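You operate a simulated robot arm through the tools that you are given. There is no shell and no other tool. Be economical: measure what you need, move in short steps, check, and stop when the job is done.

Carry out the task below with a simulated two-armed robot. There is one attempt and no reset: what you move stays moved.

JOB
Stack the blue tap box labelled "bidet" from the top of the long pale grey bench on top of the blue tap box marked "basin". Put the white tag that says "GRIT 120" from the top of the long pale grey bench on the ledge of work rest four and the white tag labelled "GRIT 240" on top of the long bubble pad. Take the stainless valve body with the black collar on the top of the blue-topped stand and put it away on the ledge of the sizing station. Fetch the tap body from the top of the yellow-topped stand and set it on the cardboard divider. Put one of the blue fingers from the top of the tool stand on the shelf of the tool stand. Take the spout from the top of the foam pad and leave it on the top of the tray bench. Any order will do. Set down upright: stainless valve body with the black collar, tap body, blue finger.

Only the result counts: the job must be done as asked and must still hold three seconds after the hand-in. Knocking over, shifting, dropping, spilling or breaking anything else fails it.

ROBOT AND FRAMES
Two 7-joint arms with two-finger parallel grippers on one trunk, on a base that drives. Base frame: it is fixed to the floor where the robot stands at the start and does not move with it; the origin is under the middle of the robot, x ahead of it, y to its left, z up. Lengths are in cm, angles in rad, forces in N, time in s.
The left shoulder is at the start at [6, 14.7, 54.3], the right one opposite. With the tool pointing down near the work surface each hand reaches from about 10 to 68 cm from the robot's upright axis, wherever it stands, measured 20 degrees to its own side. Places, roughly: blue finger [925, -275, 100]; blue tap box [75, 25, 100]; cardboard divider (22x16x1 cm) [60, -440, 70]; ledge of the sizing station (29x25 cm) [908, -186, 84]; ledge of work rest four (19x34 cm) [558, -160, 76]; long bubble pad (20x6x4 cm) [340, -20, 90]; shelf of the tool stand [920, -250, 50]; spout [1050, -475, 100]; stainless valve body with the blac (4x4x7 cm) [370, -440, 80]; tap body [75, -450, 75]; top of the tray bench [1050, -690, 90]; white tag [325, 25, 100]. Payload 3.43 kg a hand.
The TCP of each hand is the grasp point between the finger pads, 3 cm short of the fingertips. In the tool frame z runs along the fingers and y along their closing line. Largest opening 9.4 cm; finger width 2.8, thickness 1; the body of the gripper, 5 by 9.6 cm, starts 5.5 cm behind the TCP.
Orientation is that of the tool frame in the base frame, as a unit quaternion [w, x, y, z]. With the fingers straight down and closing along the base's y, the tool's x points along the base's -x, its y along +y and its z along -z.

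CONTROLS
- The arms move only by the tool nudge_tool. It takes "left_series", "right_series" or both (then of equal length, played together; a hand with none holds still); each is a list of rows, each an object of numbers (a shift or turn left out is 0, a gripper value left out holds the last): "wx", "wy", "wz": the turn, a rotation vector about the base's x, y, z in rad; "dx", "dy", "dz": the shift along the base's x, y, z in cm; "claw": the gripper command, from -1 (fully open) to 1 (shut), values between in proportion. In form: [{"wx": .., "wy": .., "wz": .., "dx": .., "dy": .., "dz": .., "claw": ..}, ...]. A call has 1 to 20 rows; each row shifts and turns the commanded pose from where the row before left it. Each row takes 0.2 s and may step no farther than 5 cm and 0.15 rad from the row before; otherwise, or with a gripper value out of range, the whole call is refused. Where a pose cannot be reached the arm comes as near as it can. A force on the tool above 40 N (or 10 N above the force at the start of the call, whichever is more), or a blocked arm, ends the call early, and 0.2 s more pass. The fingers move at their own pace (about 7.2 cm/s each) and stop on an object; they squeeze with about 27 N. The grip force told is the motor's: it shows also when the fingers shut on nothing. Time passes only in rows, and 0.2 s behind the last, so rows that do not move let the fingers close. The reply holds the time, the measured pose of the TCP, the force on the tool along the base axes, the opening and the grip force, in the units named above and with some noise, with the torque about the TCP (base axes, N m) and any sound that the robot's microphone picked up.
- Cameras (640 x 400 px; columns grow to the right, rows downward): "scene" is now at [6.23, 1.78, 119.71]; the picture's right is [0.18, -0.98, 0.00], its down [-0.38, -0.07, -0.92] and it looks along [0.91, 0.17, -0.38] (base axes); focal length 289 px, centre (320, 200). "left" rides on the left gripper at [7.6, -1.4, -10.3] in its tool frame; the picture's right is [0.18, 0.98, 0.00], its down [-0.75, 0.14, -0.64] and it looks along [-0.63, 0.12, 0.77] (tool axes); focal length 243 px, centre (320, 200). "right" rides on the right gripper at [7.6, 1.4, -10.3] in its tool frame; the picture's right is [-0.18, 0.98, 0.00], its down [-0.75, -0.14, -0.64] and it looks along [-0.63, -0.12, 0.77] (tool axes); focal length 243 px, centre (320, 200). There is no depth. A picture from a camera that has moved, and an enlarged one, comes with that camera's place and axes in the base frame and with its lens.
- capture(camera): a new picture of that camera. The clock stands still meanwhile.
- lift_body(by): slides the trunk up (or, below 0, down) by that many cm; the arms and the scene camera ride with it, the base frame stays. It gives what a move gives, with no picture.
- drive_base(legs): drives the robot by 1 to 6 legs, each [ahead, left, turn to the left] in cm, cm and rad, along the robot's own axes; the way and the turn of a leg run together, so that a leg with both is an arc; at most 150 cm and 3.142 rad a leg. The arms and the cameras ride along, it lands a little off, and it stops where it bumps. It gives what a move gives.
- pan_tilt(pan, tilt): turns the head with the scene camera to pan (to the left, within 1.501 rad either way) and tilt (down, from -0.506 to 1.204), counted from straight ahead of the robot. It gives what a move gives.
- enlarge(camera, box): a new picture of the part [left, top, right, bottom] of that camera's present view, enlarged. The clock stands still meanwhile.
- job_done(): hands the job in; it is judged then, once.

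Work in short steps. Places have to be worked out from the pictures, the camera data and where the tool is seen: move nearer, look again, correct. Check each grasp and each placing, and mend what went wrong. You have 207 turns and 194 pictures in all, those below and enlarged ones among them. Open the grippers and draw the arms clear of the work before you hand the job in, unless the task says otherwise; then end with one line.

The tools are called after "Call:" as a command line: name --argument value ..., lists and objects as JSON in quotes. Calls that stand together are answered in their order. nudge_tool: Moves the arms, as the interface text tells. Its arguments: {"type":"object","properties":{"left_series":{"type":"array","items":{"type":"object","properties":{"wx":{"type":"number"},"wy":{"type":"number"},"wz":{"type":"number"},"dx":{"type":"number"},"dy":{"type":"number"},"dz":{"type":"number"},"claw":{"type":"number"}}}},"right_series":{"type":"array","items":{"type":"object","properties":{"wx":{"type":"number"},"wy":{"type":"number"},"wz":{"type":"number"},"dx":{"type":"number"},"dy":{"type":"number"},"dz":{"type":"number"},"claw":{"type":"number"}}}}},"required":[]} The other tools are called the same way: lift_body (by) slides the trunk up or down; drive_base (legs) drives the base; pan_tilt (pan, tilt) turns the head that bears the scene camera; capture (camera) takes a picture; enlarge (camera, box) takes an enlarged picture of a part of a camera's view; job_done () hands the job in.

At the start:

```text
time: 0.0
left_tcp_pos: [32.44, 19.88, 100.05]
left_ee_rot: [0.001, 0.0, 1.0, 0.0]
left_force: [-0.6, -0.3, 0.8]
left_torque: [-0.04, -0.01, 0.02]
left_gripper_width: 9.4
left_grip_force: 0.1
right_tcp_pos: [30.77, -5.56, 99.98]
right_ee_rot: [0.0, 0.0, 1.0, 0.001]
right_force: [0.4, 0.9, -0.4]
right_torque: [-0.01, -0.01, 0.0]
right_gripper_width: 9.39
right_grip_force: 0.0
trunk travel left (down, up): [-25.0, 0.0]
robot x, y, heading: [0.12, -0.07, 0.0]
head pan, tilt: [0.185, 0.394]
```

scene: 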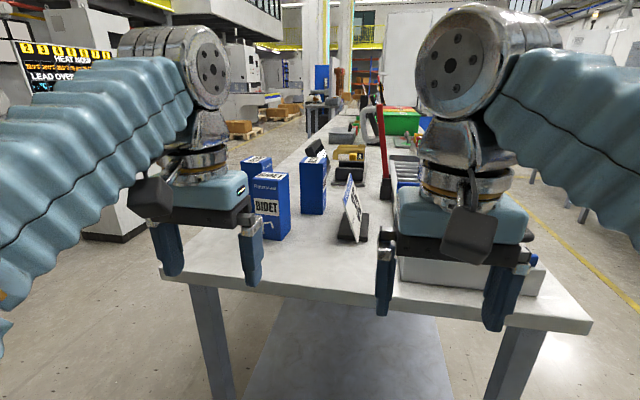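
right: 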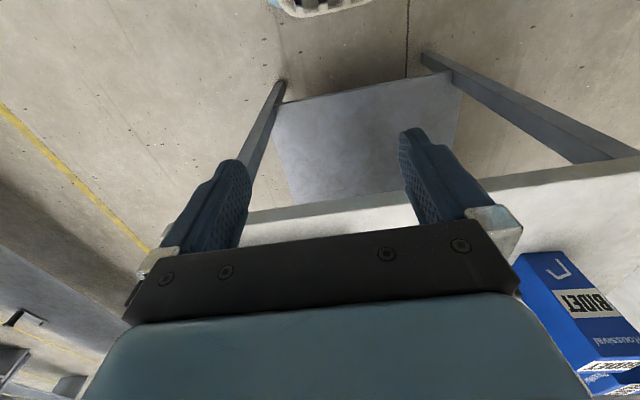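
left: 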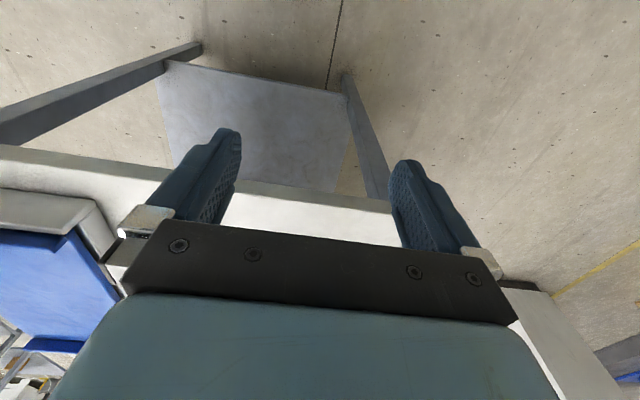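

The scene shows blue boxes near x=70 on the bench ahead. I enlarge that area to tell the boxes apart.

Call:
enlarge --camera "scene" --box '[220, 80, 420, 260]'

Call:
pan_tilt --pan 0.0 --tilt 0.6

```text
2.22 times, centred on (320, 170) of scene
camera zoom: at [6.23, 1.78, 119.71], right [0.18, -0.98, 0.0], down [-0.38, -0.07, -0.92], along [0.91, 0.17, -0.38], focal length 643 px, centre (320, 267)
```

zoom: 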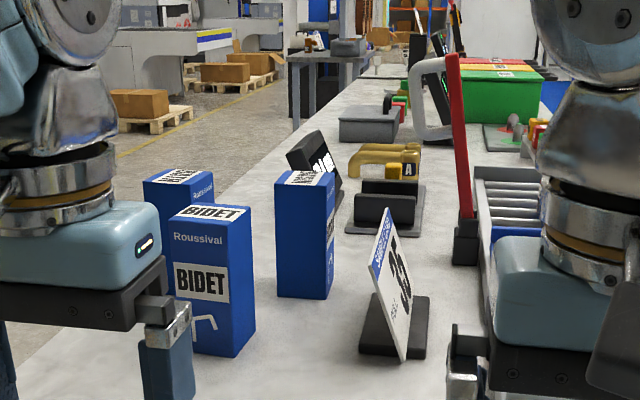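

```text
time: 0.7
left_tcp_pos: [32.48, 19.8, 100.02]
left_ee_rot: [0.002, -0.001, 1.0, 0.0]
left_force: [0.4, -0.4, 0.6]
left_torque: [-0.02, -0.01, -0.02]
left_gripper_width: 9.42
left_grip_force: 0.1
right_tcp_pos: [30.58, -5.59, 100.05]
right_ee_rot: [0.001, -0.001, 1.0, 0.001]
right_force: [-0.3, 0.3, 0.9]
right_torque: [0.0, -0.01, -0.04]
right_gripper_width: 9.39
right_grip_force: 0.0
trunk travel left (down, up): [-25.0, 0.0]
robot x, y, heading: [-0.11, 0.04, -0.003]
head pan, tilt: [0.0, 0.6]
```

Three blue boxes; the front one reads BIDET. I read the tops of the others.

Call:
pan_tilt --pan 0.185 --tilt 0.5

Call:
enlarge --camera "scene" --box '[240, 90, 340, 220]'

```text
time: 1.5
left_tcp_pos: [32.45, 20.02, 100.0]
left_ee_rot: [0.001, 0.001, 1.0, 0.0]
left_force: [0.9, -0.8, -0.2]
left_torque: [0.01, -0.03, 0.01]
left_gripper_width: 9.4
left_grip_force: 0.0
right_tcp_pos: [30.65, -5.65, 100.02]
right_ee_rot: [0.001, 0.0, 1.0, 0.001]
right_force: [0.0, 0.1, 0.5]
right_torque: [0.0, 0.0, 0.01]
right_gripper_width: 9.39
right_grip_force: 0.1
trunk travel left (down, up): [-25.0, 0.0]
robot x, y, heading: [-0.34, 0.08, -0.002]
head pan, tilt: [0.185, 0.499]
```

```text
3.08 times, centred on (290, 155) of scene
camera zoom: at [6.06, 1.74, 118.74], right [0.18, -0.98, 0.0], down [-0.47, -0.09, -0.88], along [0.86, 0.16, -0.48], focal length 890 px, centre (412, 338)
```

zoom: 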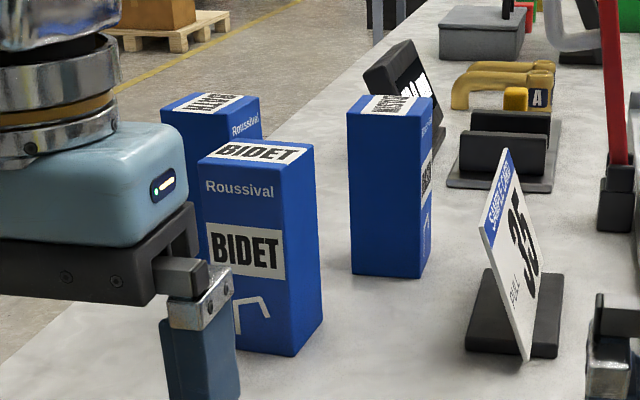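

I zoom further onto the two rear box tops.

Call:
enlarge --camera "scene" --box '[285, 110, 335, 142]'

Call:
enlarge --camera "scene" --box '[235, 110, 285, 142]'

```text
12.50 times, centred on (310, 126) of scene
camera zoom: at [6.06, 1.74, 118.74], right [0.18, -0.98, 0.0], down [-0.47, -0.09, -0.88], along [0.86, 0.16, -0.48], focal length 3617 px, centre (445, 1125)
```

zoom: 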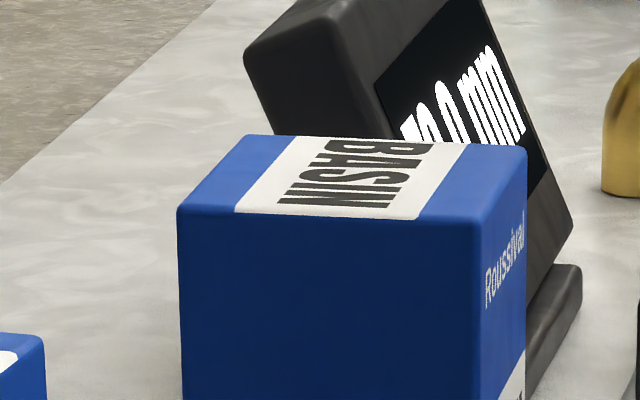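

```text
12.50 times, centred on (260, 126) of scene
camera zoom: at [6.06, 1.74, 118.74], right [0.18, -0.98, 0.0], down [-0.47, -0.09, -0.88], along [0.86, 0.16, -0.48], focal length 3617 px, centre (1070, 1125)
```

zoom: 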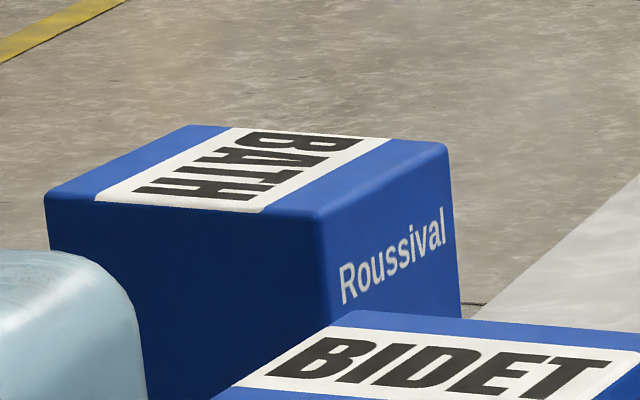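

Basin is the right rear box, bath the left rear, bidet the front one; bench top is about z=86. Before driving closer I look down at the bench's near end for clearance.

Call:
pan_tilt --pan 0.0 --tilt 1.1

Call:
capture --camera "scene"

```text
time: 2.5
left_tcp_pos: [32.54, 19.98, 99.98]
left_ee_rot: [0.002, 0.0, 1.0, 0.0]
left_force: [0.1, 0.9, 1.1]
left_torque: [-0.03, -0.04, 0.02]
left_gripper_width: 9.41
left_grip_force: 0.0
right_tcp_pos: [30.7, -5.58, 99.96]
right_ee_rot: [0.001, 0.0, 1.0, 0.001]
right_force: [-0.1, -0.1, 1.3]
right_torque: [0.01, 0.02, 0.0]
right_gripper_width: 9.4
right_grip_force: 0.1
trunk travel left (down, up): [-25.0, 0.0]
robot x, y, heading: [-0.22, -0.03, -0.002]
head pan, tilt: [0.0, 1.1]
```

```text
186 pictures are left
camera scene: at [3.44, 0.07, 113.98], right [0.0, -1.0, 0.0], down [-0.89, 0.0, -0.45], along [0.45, 0.0, -0.89], focal length 289 px, centre (320, 200)
```

scene: 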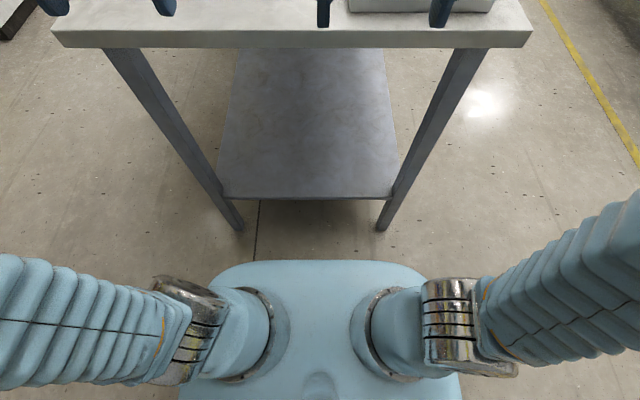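

The bench edge is at x≈47, its legs and lower shelf at x≈48, and the torso front at about x=18, so 20 cm ahead is safe. I raise both hands first.

Call:
nudge_tool --left_series '[{"dz": 4}, {"dz": 4}, {"dz": 4}, {"dz": 4}, {}]' --right_series '[{"dz": 4}, {"dz": 4}, {"dx": -3, "dy": -3}, {"dx": -3, "dy": -3}, {}]'

Call:
drive_base --legs '[[20, 0, 0]]'

Call:
pan_tilt --pan 0.35 --tilt 0.75

Call:
capture --camera "scene"

Call:
capture --camera "left"

```text
time: 3.7
left_tcp_pos: [32.48, 20.01, 99.97]
left_ee_rot: [0.001, -0.001, 1.0, 0.0]
left_force: [-0.2, -0.4, 0.0]
left_torque: [0.0, 0.03, 0.0]
left_gripper_width: 9.39
left_grip_force: 0.0
left hand out of reach, approached as far as the arm can: row 1, 2, 3, 4
right_tcp_pos: [25.97, -9.98, 100.11]
right_ee_rot: [0.003, 0.0, 1.0, -0.001]
right_force: [0.5, 0.2, 0.0]
right_torque: [0.01, 0.0, 0.02]
right_gripper_width: 9.41
right_grip_force: 0.0
right hand out of reach, approached as far as the arm can: row 1, 2, 4
trunk travel left (down, up): [-25.0, 0.0]
robot x, y, heading: [-0.12, 0.13, 0.001]
head pan, tilt: [0.0, 1.1]
```

```text
time: 5.2
left_tcp_pos: [52.25, 19.92, 99.93]
left_ee_rot: [0.002, 0.0, 1.0, 0.0]
left_force: [-0.5, -0.2, 0.2]
left_torque: [0.01, -0.02, 0.01]
left_gripper_width: 9.41
left_grip_force: 0.1
right_tcp_pos: [45.95, -10.14, 99.86]
right_ee_rot: [0.001, 0.0, 1.0, 0.0]
right_force: [-0.3, 0.1, 0.9]
right_torque: [0.02, -0.02, 0.0]
right_gripper_width: 9.41
right_grip_force: 0.1
trunk travel left (down, up): [-25.0, 0.0]
robot x, y, heading: [19.58, -0.02, 0.0]
head pan, tilt: [0.0, 1.1]
```

```text
time: 6.1
left_tcp_pos: [52.29, 19.87, 99.93]
left_ee_rot: [0.001, 0.0, 1.0, 0.001]
left_force: [0.2, 0.0, 0.4]
left_torque: [-0.03, -0.02, 0.04]
left_gripper_width: 9.42
left_grip_force: 0.2
right_tcp_pos: [46.02, -10.1, 99.89]
right_ee_rot: [0.001, 0.0, 1.0, 0.0]
right_force: [0.5, 0.1, 0.8]
right_torque: [0.01, 0.04, 0.02]
right_gripper_width: 9.4
right_grip_force: 0.0
trunk travel left (down, up): [-25.0, 0.0]
robot x, y, heading: [19.8, 0.13, -0.002]
head pan, tilt: [0.351, 0.75]
```

```text
185 pictures are left
camera scene: at [24.67, 2.92, 116.54], right [0.34, -0.94, 0.0], down [-0.64, -0.23, -0.73], along [0.69, 0.25, -0.68], focal length 289 px, centre (320, 200)
```

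scene: 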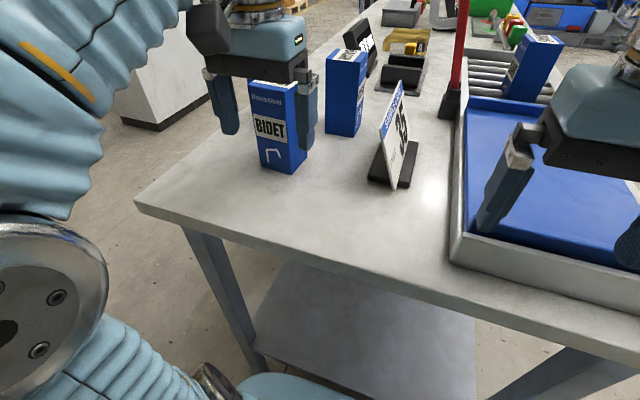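

```text
184 pictures are left
camera left: at [44.57, 18.46, 110.26], right [-0.18, 0.98, 0.0], down [0.75, 0.14, 0.64], along [0.63, 0.12, -0.77], focal length 243 px, centre (320, 200)
```

left: 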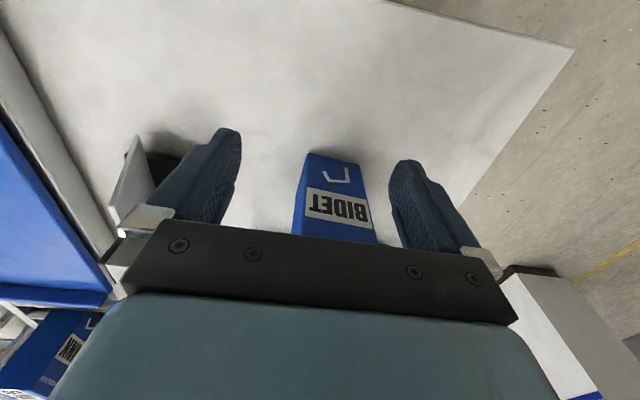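

Top-down the hand cannot rise above z=100, so the stack needs a nearly horizontal grasp from the front. I enlarge the boxes to measure them.

Call:
enlarge --camera "scene" --box '[230, 30, 390, 190]'

```text
2.50 times, centred on (310, 110) of scene
camera zoom: at [24.67, 2.92, 116.54], right [0.34, -0.94, 0.0], down [-0.64, -0.23, -0.73], along [0.69, 0.25, -0.68], focal length 723 px, centre (345, 425)
```

zoom: 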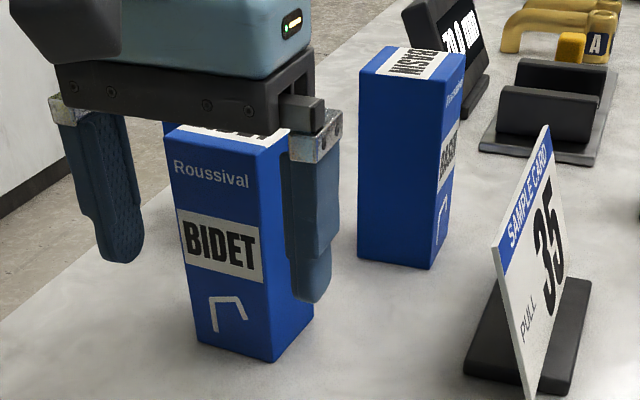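

Bidet: base about 6.2 cm square, centre ≈(63.4,24.0), top z≈100.3; basin centre ≈(78.5,17.1), aligned to the axes. I pull the left hand back and pitch it toward horizontal (25° below).

Call:
nudge_tool --left_series '[{"dx": -2, "dy": 2, "dz": -1}, {"dx": -2, "dy": 2, "dz": -1}, {"wy": -0.142}, {"wy": -0.142}, {"wy": -0.142}, {"wy": -0.142}, {"wy": -0.142}, {"wy": -0.142}, {"wy": -0.142}, {"wy": -0.142}, {}]'

Call:
capture --camera "scene"

```text
time: 8.5
left_tcp_pos: [48.38, 23.92, 97.89]
left_ee_rot: [0.539, 0.0, 0.842, 0.0]
left_force: [-0.2, -1.1, -0.8]
left_torque: [0.0, 0.03, 0.01]
left_gripper_width: 9.4
left_grip_force: 0.1
right_tcp_pos: [46.06, -10.1, 99.95]
right_ee_rot: [0.001, 0.0, 1.0, 0.002]
right_force: [0.3, 0.0, -0.4]
right_torque: [0.0, 0.02, -0.03]
right_gripper_width: 9.4
right_grip_force: 0.0
trunk travel left (down, up): [-25.0, 0.0]
robot x, y, heading: [19.8, 0.13, -0.003]
head pan, tilt: [0.351, 0.75]
```

```text
182 pictures are left
camera scene: at [24.66, 2.93, 116.55], right [0.34, -0.94, 0.0], down [-0.64, -0.23, -0.73], along [0.69, 0.25, -0.68], focal length 289 px, centre (320, 200)
```

scene: 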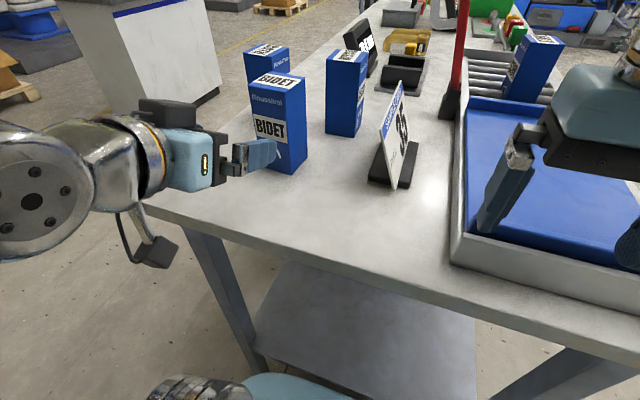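

Good orientation. I drive 5 cm closer.

Call:
drive_base --legs '[[5, 0, 0]]'

Call:
capture --camera "left"

Call:
enlarge --camera "scene" --box '[190, 30, 390, 190]'

```text
time: 9.4
left_tcp_pos: [53.48, 23.92, 98.03]
left_ee_rot: [0.539, 0.0, 0.842, 0.0]
left_force: [0.7, -0.6, -1.0]
left_torque: [-0.01, 0.01, 0.0]
left_gripper_width: 9.4
left_grip_force: 0.0
right_tcp_pos: [51.01, -10.1, 100.0]
right_ee_rot: [0.002, -0.001, 1.0, 0.001]
right_force: [-0.4, -0.4, 0.2]
right_torque: [0.03, -0.02, -0.01]
right_gripper_width: 9.39
right_grip_force: 0.0
trunk travel left (down, up): [-25.0, 0.0]
robot x, y, heading: [24.8, -0.02, 0.003]
head pan, tilt: [0.351, 0.75]
```

```text
181 pictures are left
camera left: at [40.81, 22.5, 95.4], right [-0.08, 0.98, -0.17], down [-0.27, 0.14, 0.95], along [0.96, 0.12, 0.25], focal length 243 px, centre (320, 200)
```

left: 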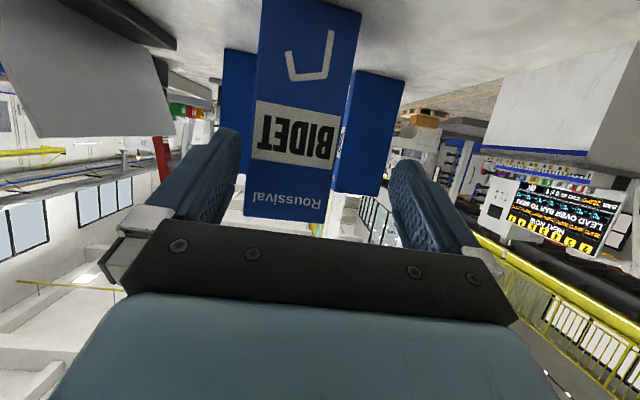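

```text
2.50 times, centred on (290, 110) of scene
camera zoom: at [29.78, 2.93, 116.55], right [0.34, -0.94, 0.0], down [-0.64, -0.24, -0.73], along [0.69, 0.25, -0.68], focal length 723 px, centre (395, 425)
```

zoom: 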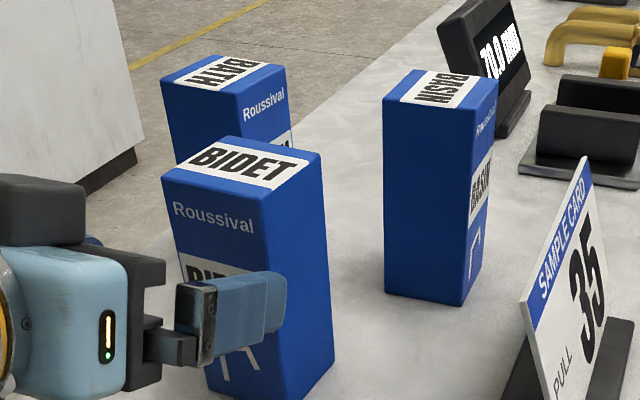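

The box sits centred between the fingers. I lower to z≈94 and advance so that the TCP is inside the box, then close.

Call:
nudge_tool --left_series '[{"dz": -2}, {"dz": -2}, {"dx": 3}, {"dx": 3}, {"dx": 2.8}, {}, {"claw": 0.0}, {"claw": 1}, {"claw": 1}, {"claw": 1}]'

Call:
capture --camera "left"

```text
time: 11.6
left_tcp_pos: [62.27, 23.98, 93.88]
left_ee_rot: [0.538, -0.001, 0.843, 0.0]
left_force: [1.9, -1.4, 3.4]
left_torque: [-0.13, -0.14, -0.02]
left_gripper_width: 7.9
left_grip_force: 26.9
right_tcp_pos: [51.04, -10.21, 99.99]
right_ee_rot: [0.0, 0.0, 1.0, 0.0]
right_force: [-0.1, 0.7, -0.2]
right_torque: [0.0, 0.02, 0.03]
right_gripper_width: 9.4
right_grip_force: 0.1
trunk travel left (down, up): [-25.0, 0.0]
robot x, y, heading: [25.3, -0.34, 0.004]
head pan, tilt: [0.351, 0.75]
```

```text
179 pictures are left
camera left: at [49.64, 22.47, 91.3], right [-0.08, 0.98, -0.17], down [-0.27, 0.14, 0.95], along [0.96, 0.12, 0.25], focal length 243 px, centre (320, 200)
```

left: 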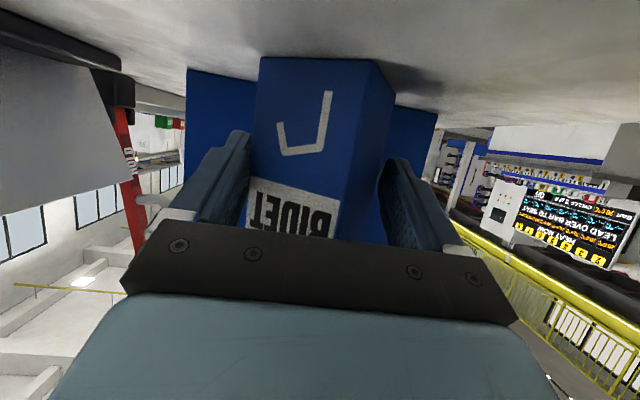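

The opening of 7.9 cm suggests the box is yawed in the fingers. I check in the scene view.

Call:
enlarge --camera "scene" --box '[190, 30, 390, 190]'

```text
2.50 times, centred on (290, 110) of scene
camera zoom: at [29.82, 2.91, 116.55], right [0.34, -0.94, 0.0], down [-0.64, -0.23, -0.73], along [0.69, 0.25, -0.68], focal length 723 px, centre (395, 425)
```

zoom: 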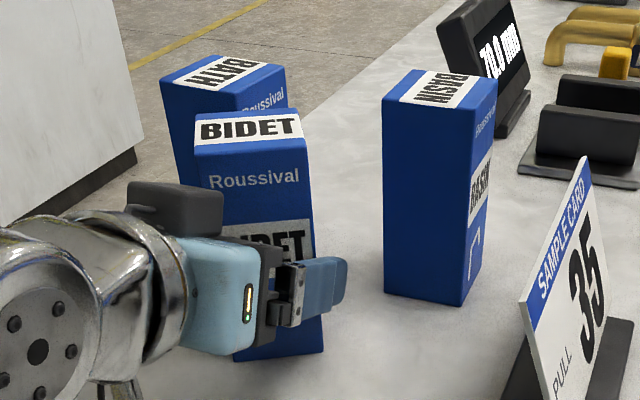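

The box got turned about 0.5 rad and pushed some cm forward. I open, back off, and look again before a new, aligned grasp.

Call:
nudge_tool --left_series '[{"claw": -1}, {"claw": -1}, {"claw": -1}, {"dx": -3}, {"dx": -3}, {"dx": -3}, {}]'

Call:
enlarge --camera "scene" --box '[190, 30, 390, 190]'

Call:
capture --camera "left"

```text
time: 13.2
left_tcp_pos: [52.98, 24.18, 93.96]
left_ee_rot: [0.539, 0.0, 0.843, -0.001]
left_force: [-0.1, 0.1, 0.3]
left_torque: [0.0, -0.01, 0.03]
left_gripper_width: 9.41
left_grip_force: 0.1
right_tcp_pos: [51.13, -10.12, 99.99]
right_ee_rot: [0.0, -0.001, 1.0, 0.001]
right_force: [-0.6, -0.2, -0.4]
right_torque: [0.02, -0.02, 0.02]
right_gripper_width: 9.43
right_grip_force: 0.2
trunk travel left (down, up): [-25.0, 0.0]
robot x, y, heading: [24.61, 0.05, 0.001]
head pan, tilt: [0.351, 0.75]
```

```text
2.50 times, centred on (290, 110) of scene
camera zoom: at [29.79, 2.94, 116.55], right [0.34, -0.94, 0.0], down [-0.64, -0.24, -0.73], along [0.69, 0.25, -0.68], focal length 723 px, centre (395, 425)
```

zoom: 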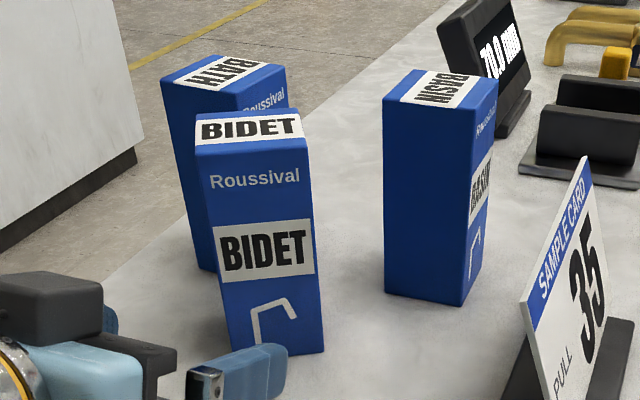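

```text
176 pictures are left
camera left: at [40.42, 22.71, 91.44], right [-0.08, 0.98, -0.17], down [-0.27, 0.14, 0.95], along [0.96, 0.12, 0.25], focal length 243 px, centre (320, 200)
```

left: 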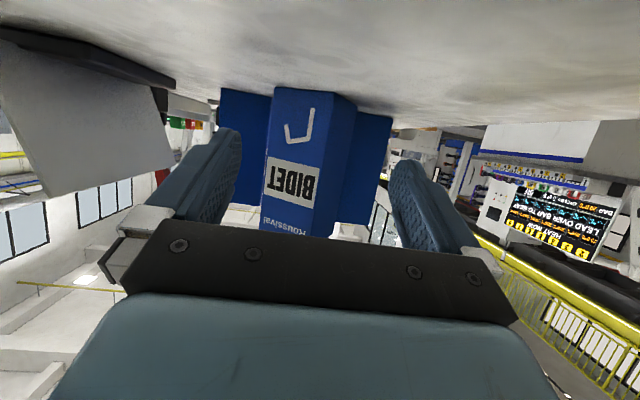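

Triangulating with both cameras shows the bench top is z≈88.1, not 85.8, so the box was 1.5 cm nearer −y than I took it and a finger pushed it. Now the bidet centre is ≈(64.5,23.9), yaw ≈+0.48; I yaw the hand to match and line up.

Call:
nudge_tool --left_series '[{"wz": 0.12, "dy": -1.3, "dx": 0.5, "dz": 0.3}, {"wz": 0.12, "dy": -1.3, "dx": 0.5, "dz": 0.3}, {"wz": 0.12, "dy": -1.3, "dx": 0.5}, {"wz": 0.12, "dy": -1.2, "dx": 0.6}, {}]'

Call:
capture --camera "left"

Call:
enlarge --camera "scene" --box '[190, 30, 390, 190]'

```text
time: 14.4
left_tcp_pos: [55.12, 18.77, 94.66]
left_ee_rot: [0.523, -0.202, 0.818, 0.129]
left_force: [-0.2, -0.5, -0.7]
left_torque: [-0.03, 0.0, 0.03]
left_gripper_width: 9.42
left_grip_force: 0.1
right_tcp_pos: [50.98, -10.19, 99.81]
right_ee_rot: [0.001, -0.002, 1.0, 0.001]
right_force: [-0.3, -0.1, 0.3]
right_torque: [-0.01, 0.0, 0.01]
right_gripper_width: 9.4
right_grip_force: 0.1
trunk travel left (down, up): [-25.0, 0.0]
robot x, y, heading: [25.09, 0.15, 0.0]
head pan, tilt: [0.351, 0.75]
```

```text
175 pictures are left
camera left: at [44.67, 11.77, 92.04], right [-0.52, 0.83, -0.17], down [-0.3, 0.0, 0.95], along [0.8, 0.55, 0.25], focal length 243 px, centre (320, 200)
```

left: 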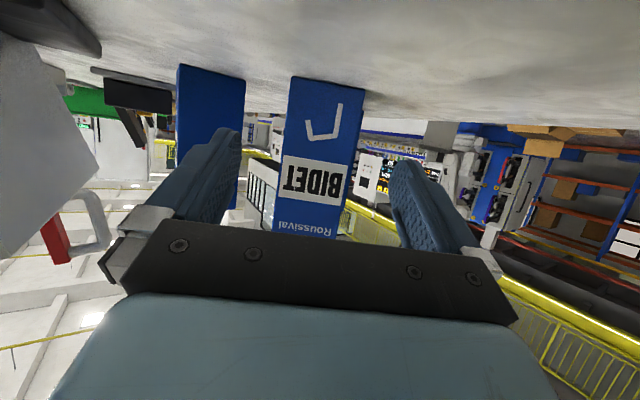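

```text
2.50 times, centred on (290, 110) of scene
camera zoom: at [29.81, 2.92, 116.55], right [0.34, -0.94, 0.0], down [-0.64, -0.23, -0.73], along [0.69, 0.25, -0.68], focal length 723 px, centre (395, 425)
```

zoom: 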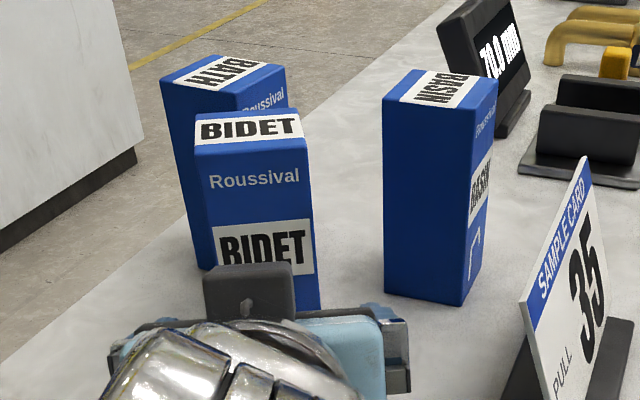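

The box is now square-on and centred between the fingers. I advance along the hand's direction, without closing yet.

Call:
nudge_tool --left_series '[{"dx": 2.2, "dy": 1.17}, {"dx": 2.2, "dy": 1.17}, {"dx": 2.2, "dy": 1.17}, {"dx": 2.2, "dy": 1.17}, {}]'

Call:
capture --camera "left"

```text
time: 15.6
left_tcp_pos: [64.04, 23.68, 94.42]
left_ee_rot: [0.523, -0.201, 0.819, 0.128]
left_force: [0.1, -0.1, 0.3]
left_torque: [-0.01, 0.01, 0.05]
left_gripper_width: 9.39
left_grip_force: 0.1
right_tcp_pos: [51.12, -10.14, 99.89]
right_ee_rot: [0.002, -0.001, 1.0, 0.001]
right_force: [1.2, 0.4, 0.2]
right_torque: [0.05, -0.01, -0.02]
right_gripper_width: 9.4
right_grip_force: 0.0
trunk travel left (down, up): [-25.0, 0.0]
robot x, y, heading: [24.79, -0.2, 0.002]
head pan, tilt: [0.351, 0.75]
```

```text
173 pictures are left
camera left: at [53.54, 16.61, 91.89], right [-0.52, 0.84, -0.17], down [-0.3, 0.0, 0.95], along [0.8, 0.55, 0.25], focal length 243 px, centre (320, 200)
```

left: 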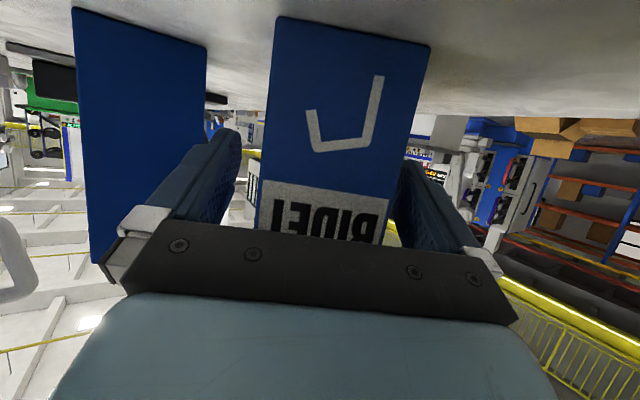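

The box lies a little towards the left finger; I shift ~0.7 cm sideways and close.

Call:
nudge_tool --left_series '[{"dx": -0.35, "dy": 0.65}, {}, {"claw": 0.2}, {"claw": 1}, {"claw": 1}, {"claw": 1}]'

Call:
enlarge --camera "scene" --box '[190, 30, 390, 190]'

Call:
capture --camera "left"

```text
time: 17.0
left_tcp_pos: [63.77, 24.25, 94.48]
left_ee_rot: [0.524, -0.201, 0.818, 0.129]
left_force: [0.2, -2.4, 0.5]
left_torque: [0.01, -0.06, -0.01]
left_gripper_width: 6.23
left_grip_force: 26.9
right_tcp_pos: [51.06, -10.15, 99.88]
right_ee_rot: [0.001, -0.001, 1.0, 0.001]
right_force: [0.1, -0.9, 0.1]
right_torque: [0.05, -0.03, 0.0]
right_gripper_width: 9.39
right_grip_force: 0.0
trunk travel left (down, up): [-25.0, 0.0]
robot x, y, heading: [25.25, -0.39, 0.0]
head pan, tilt: [0.351, 0.75]
```

```text
2.50 times, centred on (290, 110) of scene
camera zoom: at [29.81, 2.91, 116.55], right [0.34, -0.94, 0.0], down [-0.64, -0.23, -0.73], along [0.69, 0.25, -0.68], focal length 723 px, centre (395, 425)
```

zoom: 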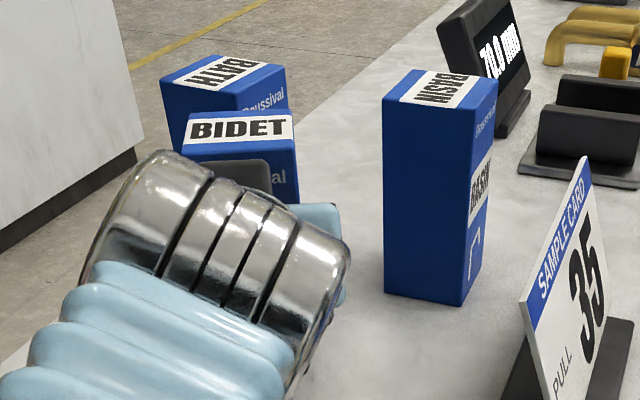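

```text
171 pictures are left
camera left: at [53.21, 17.22, 91.94], right [-0.52, 0.84, -0.17], down [-0.3, 0.0, 0.95], along [0.8, 0.55, 0.25], focal length 243 px, centre (320, 200)
```

left: 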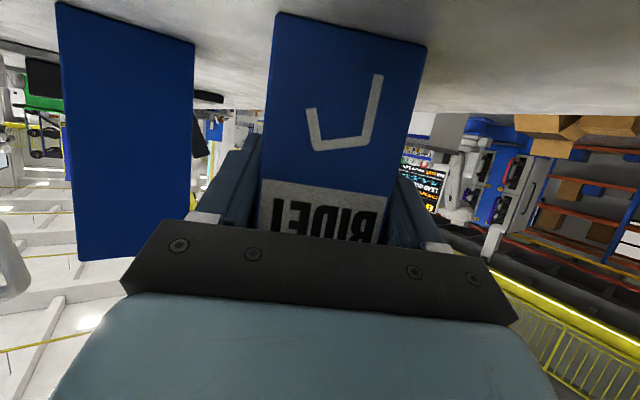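

Gripped at 6.2 cm, flat. I lift straight up 17 cm.

Call:
nudge_tool --left_series '[{"dz": 2}, {"dz": 3}, {"dz": 3}, {"dz": 3}, {"dz": 3}, {"dz": 3}, {}]'

Call:
capture --camera "scene"

Call:
capture --camera "left"

```text
time: 18.6
left_tcp_pos: [63.87, 24.2, 111.37]
left_ee_rot: [0.523, -0.201, 0.818, 0.129]
left_force: [-0.6, 0.5, -5.3]
left_torque: [-0.02, -0.01, 0.04]
left_gripper_width: 6.23
left_grip_force: 26.8
right_tcp_pos: [51.14, -10.15, 99.93]
right_ee_rot: [0.001, -0.001, 1.0, 0.001]
right_force: [0.2, 0.6, 1.3]
right_torque: [0.01, -0.01, -0.02]
right_gripper_width: 9.41
right_grip_force: 0.0
trunk travel left (down, up): [-25.0, 0.0]
robot x, y, heading: [24.97, 0.07, -0.004]
head pan, tilt: [0.351, 0.75]
```

```text
170 pictures are left
camera scene: at [29.83, 2.95, 116.55], right [0.34, -0.94, 0.0], down [-0.64, -0.24, -0.73], along [0.69, 0.25, -0.68], focal length 289 px, centre (320, 200)
```

scene: 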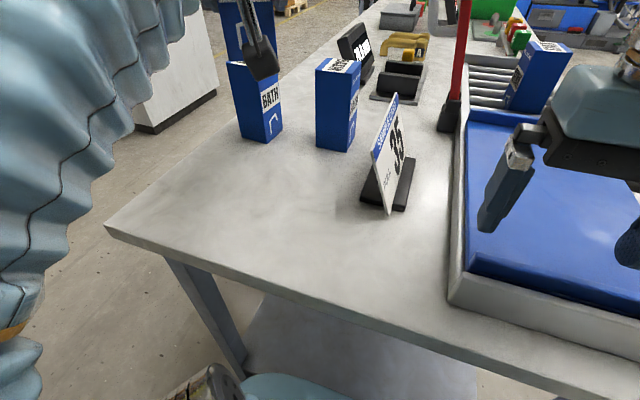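

```text
169 pictures are left
camera left: at [53.34, 17.18, 108.91], right [-0.52, 0.83, -0.17], down [-0.3, 0.0, 0.95], along [0.8, 0.55, 0.25], focal length 243 px, centre (320, 200)
```

left: 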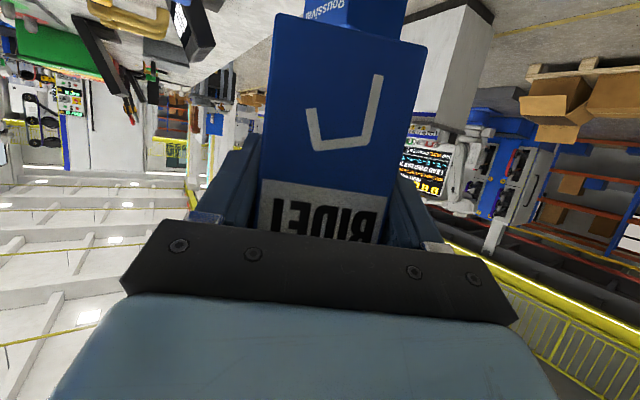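

Lifted cleanly; box bottom is ≈7.0 below the TCP and its centre ≈2 cm beyond it. I turn the hand back to yaw 0 and move to just in front of the basin.

Call:
nudge_tool --left_series '[{"wz": -0.12, "dy": -2, "dz": 0.3}, {"wz": -0.12, "dy": -2, "dz": 0.3}, {"wz": -0.12, "dy": -2}, {"wz": -0.12, "dy": -2}, {}]'

Call:
capture --camera "scene"

Call:
capture --camera "left"

```text
time: 19.8
left_tcp_pos: [63.61, 16.28, 112.07]
left_ee_rot: [0.538, 0.0, 0.843, 0.0]
left_force: [0.0, 0.0, -5.0]
left_torque: [-0.03, 0.03, 0.01]
left_gripper_width: 6.25
left_grip_force: 27.2
right_tcp_pos: [51.09, -10.15, 99.9]
right_ee_rot: [0.002, -0.001, 1.0, 0.001]
right_force: [0.1, -1.1, -0.1]
right_torque: [0.01, 0.0, -0.03]
right_gripper_width: 9.39
right_grip_force: 0.0
trunk travel left (down, up): [-25.0, 0.0]
robot x, y, heading: [24.98, 0.06, 0.0]
head pan, tilt: [0.351, 0.75]
```

```text
168 pictures are left
camera scene: at [29.83, 2.95, 116.55], right [0.34, -0.94, 0.0], down [-0.64, -0.24, -0.73], along [0.69, 0.25, -0.68], focal length 289 px, centre (320, 200)
```

scene: 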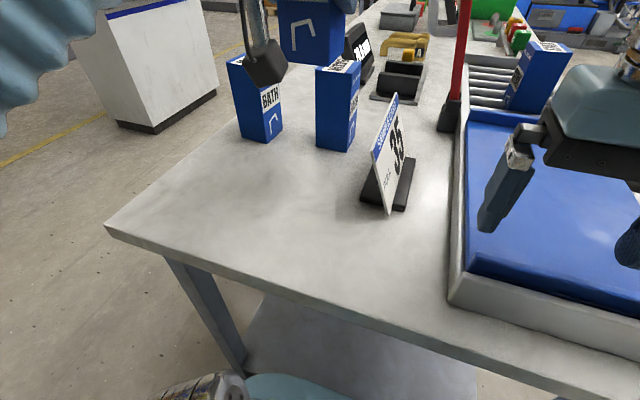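

```text
167 pictures are left
camera left: at [51.07, 14.76, 109.42], right [-0.08, 0.98, -0.17], down [-0.27, 0.14, 0.95], along [0.96, 0.12, 0.25], focal length 243 px, centre (320, 200)
```

left: 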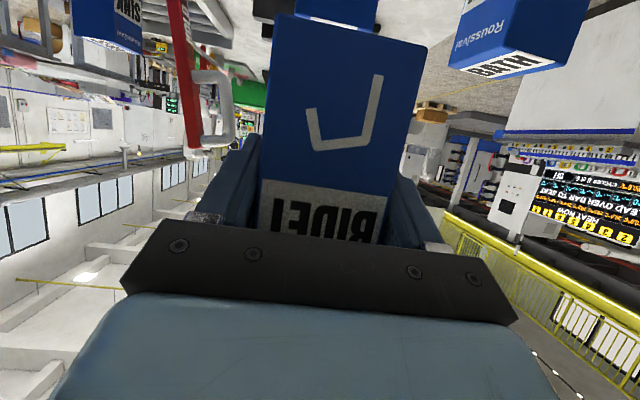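

Basin's front is ≈72.0, y centre ≈16.2, top ≈101.4. I advance over it (TCP x=73.2).

Call:
nudge_tool --left_series '[{"dx": 3.2}, {"dx": 3.2}, {"dx": 3.2}, {}]'

Call:
pan_tilt --pan 0.3 --tilt 0.35

Call:
capture --camera "scene"

Call:
capture --camera "left"

```text
time: 20.8
left_tcp_pos: [73.28, 16.16, 112.19]
left_ee_rot: [0.538, 0.001, 0.843, -0.001]
left_force: [1.2, 0.2, -4.6]
left_torque: [0.0, -0.04, 0.01]
left_gripper_width: 6.23
left_grip_force: 27.2
right_tcp_pos: [51.08, -10.15, 99.85]
right_ee_rot: [0.0, -0.001, 1.0, 0.0]
right_force: [0.8, 0.6, -0.8]
right_torque: [-0.04, -0.01, 0.02]
right_gripper_width: 9.4
right_grip_force: 0.1
trunk travel left (down, up): [-25.0, 0.0]
robot x, y, heading: [24.77, -0.05, 0.004]
head pan, tilt: [0.351, 0.75]
```

```text
time: 21.7
left_tcp_pos: [73.23, 16.11, 112.06]
left_ee_rot: [0.538, -0.001, 0.843, 0.0]
left_force: [0.2, 0.7, -5.3]
left_torque: [-0.01, -0.03, 0.02]
left_gripper_width: 6.27
left_grip_force: 27.0
right_tcp_pos: [51.13, -10.06, 99.94]
right_ee_rot: [0.001, -0.002, 1.0, 0.001]
right_force: [0.3, 0.6, -0.4]
right_torque: [0.03, 0.01, 0.02]
right_gripper_width: 9.39
right_grip_force: 0.0
trunk travel left (down, up): [-25.0, 0.0]
robot x, y, heading: [25.05, -0.05, 0.002]
head pan, tilt: [0.3, 0.351]
```

```text
166 pictures are left
camera scene: at [30.95, 2.85, 120.1], right [0.3, -0.95, 0.0], down [-0.33, -0.1, -0.94], along [0.9, 0.28, -0.34], focal length 289 px, centre (320, 200)
```

scene: 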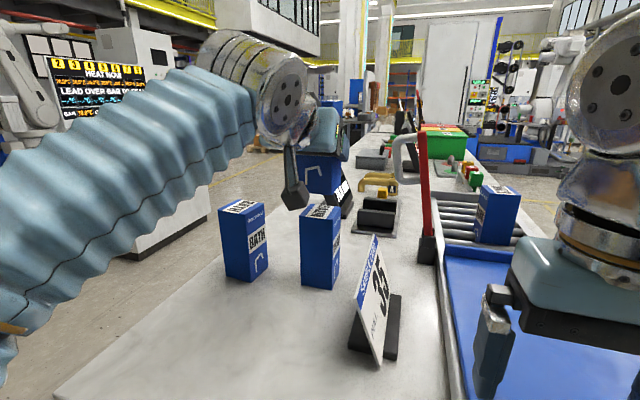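

```text
165 pictures are left
camera left: at [60.6, 14.68, 109.57], right [-0.08, 0.98, -0.17], down [-0.27, 0.14, 0.95], along [0.96, 0.12, 0.25], focal length 243 px, centre (320, 200)
```

left: 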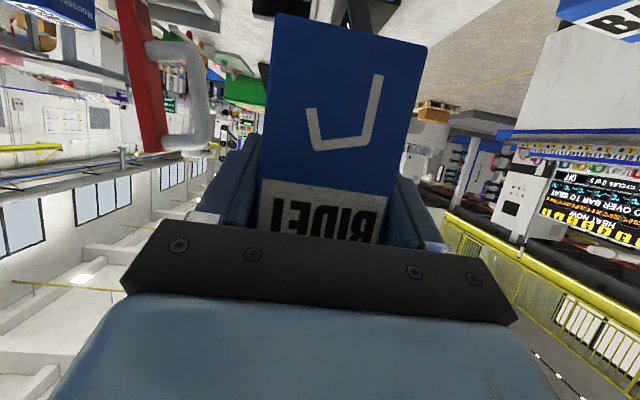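

I zoom the scene on the held box and basin to compare their edges.

Call:
enlarge --camera "scene" --box '[270, 140, 370, 300]'

```text
2.50 times, centred on (320, 220) of scene
camera zoom: at [30.95, 2.85, 120.1], right [0.3, -0.95, 0.0], down [-0.33, -0.1, -0.94], along [0.9, 0.28, -0.34], focal length 723 px, centre (320, 150)
```

zoom: 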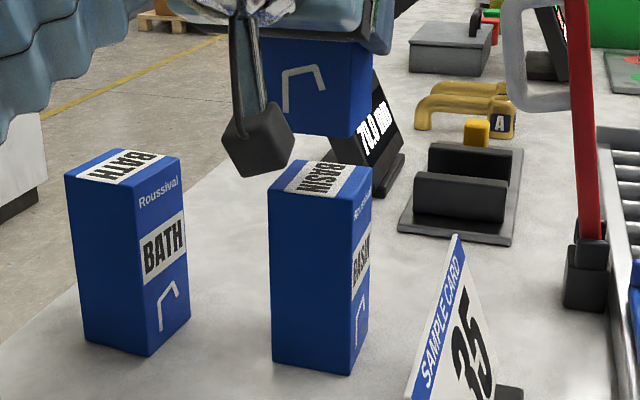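

Edges agree within ~0.3 cm. I lower slowly until contact shows.

Call:
nudge_tool --left_series '[{"dz": -1.2, "dy": -0.15}, {"dz": -1.2}, {"dz": -0.5}, {}]'

Call:
enlarge --camera "scene" --box '[270, 140, 370, 300]'

```text
time: 22.7
left_tcp_pos: [73.25, 16.2, 109.2]
left_ee_rot: [0.538, -0.001, 0.843, 0.0]
left_force: [0.3, 0.2, -5.9]
left_torque: [0.0, -0.02, -0.02]
left_gripper_width: 6.2
left_grip_force: 27.6
right_tcp_pos: [51.23, -10.13, 99.92]
right_ee_rot: [0.001, -0.001, 1.0, 0.001]
right_force: [0.5, 0.9, -0.8]
right_torque: [0.02, 0.01, 0.03]
right_gripper_width: 9.35
right_grip_force: 0.1
trunk travel left (down, up): [-25.0, 0.0]
robot x, y, heading: [24.72, -0.25, 0.006]
head pan, tilt: [0.3, 0.351]
```

```text
2.50 times, centred on (320, 220) of scene
camera zoom: at [30.95, 2.85, 120.11], right [0.3, -0.95, 0.0], down [-0.33, -0.1, -0.94], along [0.9, 0.28, -0.34], focal length 723 px, centre (320, 150)
```

zoom: 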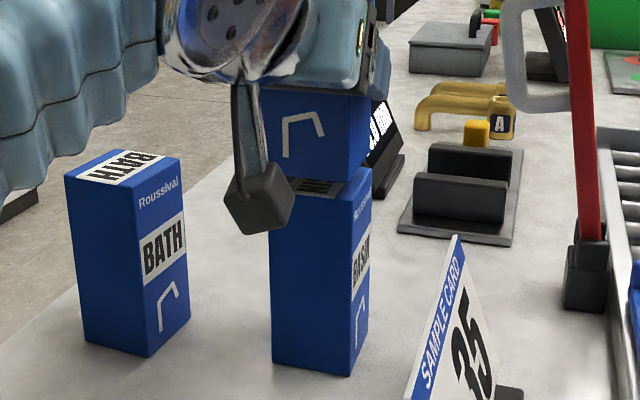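

Still a small gap. I lower in 0.25 cm steps watching the force.

Call:
nudge_tool --left_series '[{"dz": -0.25}, {"dz": -0.25}, {}]'

Call:
enlarge --camera "scene" --box '[290, 190, 350, 230]'

```text
time: 23.5
left_tcp_pos: [73.36, 16.08, 108.76]
left_ee_rot: [0.539, 0.0, 0.842, -0.001]
left_force: [0.3, 1.1, -5.1]
left_torque: [-0.01, 0.02, -0.01]
left_gripper_width: 6.24
left_grip_force: 26.8
right_tcp_pos: [51.12, -10.16, 99.95]
right_ee_rot: [0.001, -0.001, 1.0, 0.001]
right_force: [0.7, 0.2, -0.8]
right_torque: [-0.01, 0.0, 0.01]
right_gripper_width: 9.4
right_grip_force: 0.0
trunk travel left (down, up): [-25.0, 0.0]
robot x, y, heading: [24.99, 0.12, 0.004]
head pan, tilt: [0.3, 0.351]
```

```text
10.00 times, centred on (320, 210) of scene
camera zoom: at [30.95, 2.85, 120.11], right [0.3, -0.95, 0.0], down [-0.33, -0.1, -0.94], along [0.9, 0.28, -0.34], focal length 2894 px, centre (320, 100)
```

zoom: 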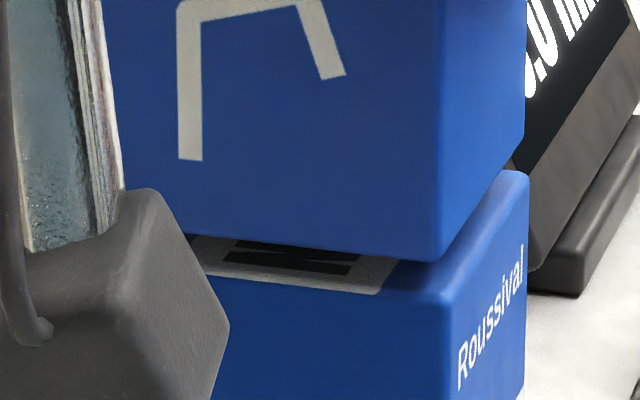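

Corners line up well with a ~0.6–0.8 cm gap. I continue down gently.

Call:
nudge_tool --left_series '[{"dz": -0.25, "dy": -0.1}, {"dz": -0.2}, {"dz": -0.15}, {}]'

Call:
enlarge --camera "scene" --box '[290, 190, 350, 230]'

```text
time: 24.5
left_tcp_pos: [73.31, 15.83, 108.14]
left_ee_rot: [0.538, -0.001, 0.843, 0.0]
left_force: [0.6, -0.1, -4.7]
left_torque: [0.01, 0.01, -0.02]
left_gripper_width: 6.24
left_grip_force: 27.0
right_tcp_pos: [51.08, -10.14, 99.96]
right_ee_rot: [0.0, 0.0, 1.0, 0.001]
right_force: [-0.3, -0.3, 0.2]
right_torque: [0.01, -0.01, 0.0]
right_gripper_width: 9.4
right_grip_force: 0.1
trunk travel left (down, up): [-25.0, 0.0]
robot x, y, heading: [24.8, -0.22, -0.002]
head pan, tilt: [0.3, 0.351]
```

```text
10.00 times, centred on (320, 210) of scene
camera zoom: at [30.95, 2.85, 120.11], right [0.3, -0.95, 0.0], down [-0.33, -0.1, -0.94], along [0.9, 0.28, -0.34], focal length 2894 px, centre (320, 100)
```

zoom: 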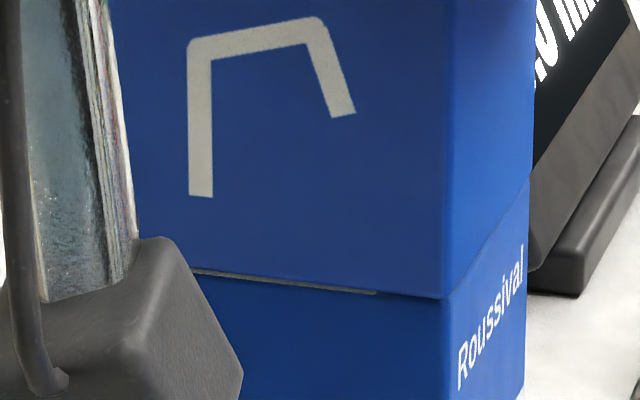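

Nearly touching and aligned. I lower 0.15 more, release and back straight out.

Call:
nudge_tool --left_series '[{"dz": -0.15}, {}, {"claw": 0.2}, {"claw": -0.6}, {"claw": -1}, {}, {"dx": -3}, {"dx": -4}, {"dx": -4}, {"dx": -4}, {}]'

Call:
enlarge --camera "scene" --box '[220, 120, 400, 300]'

Call:
capture --camera "left"

```text
time: 26.9
left_tcp_pos: [58.61, 16.07, 108.26]
left_ee_rot: [0.539, -0.001, 0.843, 0.0]
left_force: [0.5, -0.2, 0.0]
left_torque: [-0.01, 0.03, 0.0]
left_gripper_width: 9.4
left_grip_force: 0.1
right_tcp_pos: [51.03, -10.2, 99.91]
right_ee_rot: [0.0, -0.001, 1.0, 0.001]
right_force: [-0.9, -0.1, 0.2]
right_torque: [-0.02, -0.02, 0.02]
right_gripper_width: 9.43
right_grip_force: 0.1
trunk travel left (down, up): [-25.0, 0.0]
robot x, y, heading: [24.86, 0.16, 0.002]
head pan, tilt: [0.3, 0.351]
```

```text
2.22 times, centred on (310, 210) of scene
camera zoom: at [30.9, 2.84, 120.12], right [0.3, -0.95, 0.0], down [-0.33, -0.1, -0.94], along [0.9, 0.28, -0.34], focal length 643 px, centre (342, 178)
```

zoom: 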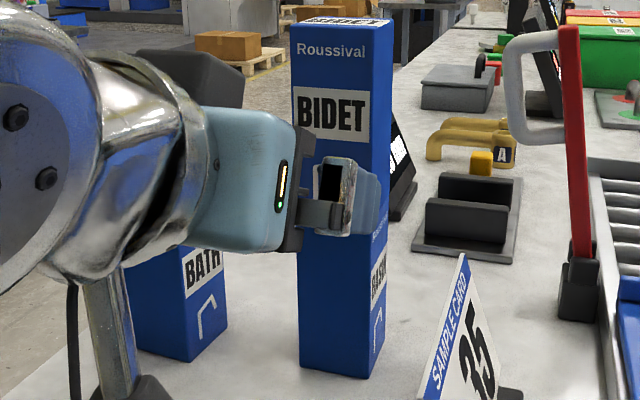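

```text
159 pictures are left
camera left: at [45.96, 14.49, 105.63], right [-0.08, 0.98, -0.17], down [-0.27, 0.14, 0.95], along [0.96, 0.12, 0.25], focal length 243 px, centre (320, 200)
```

left: 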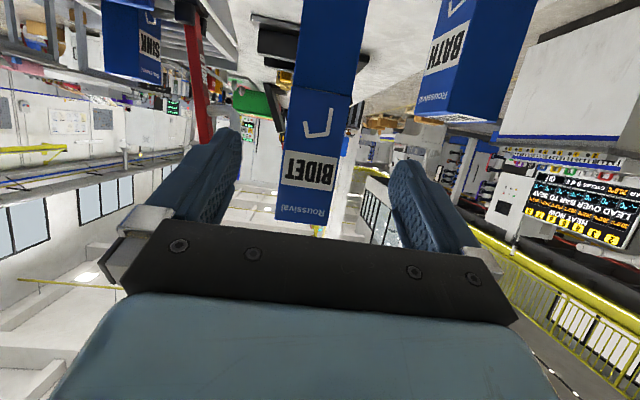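

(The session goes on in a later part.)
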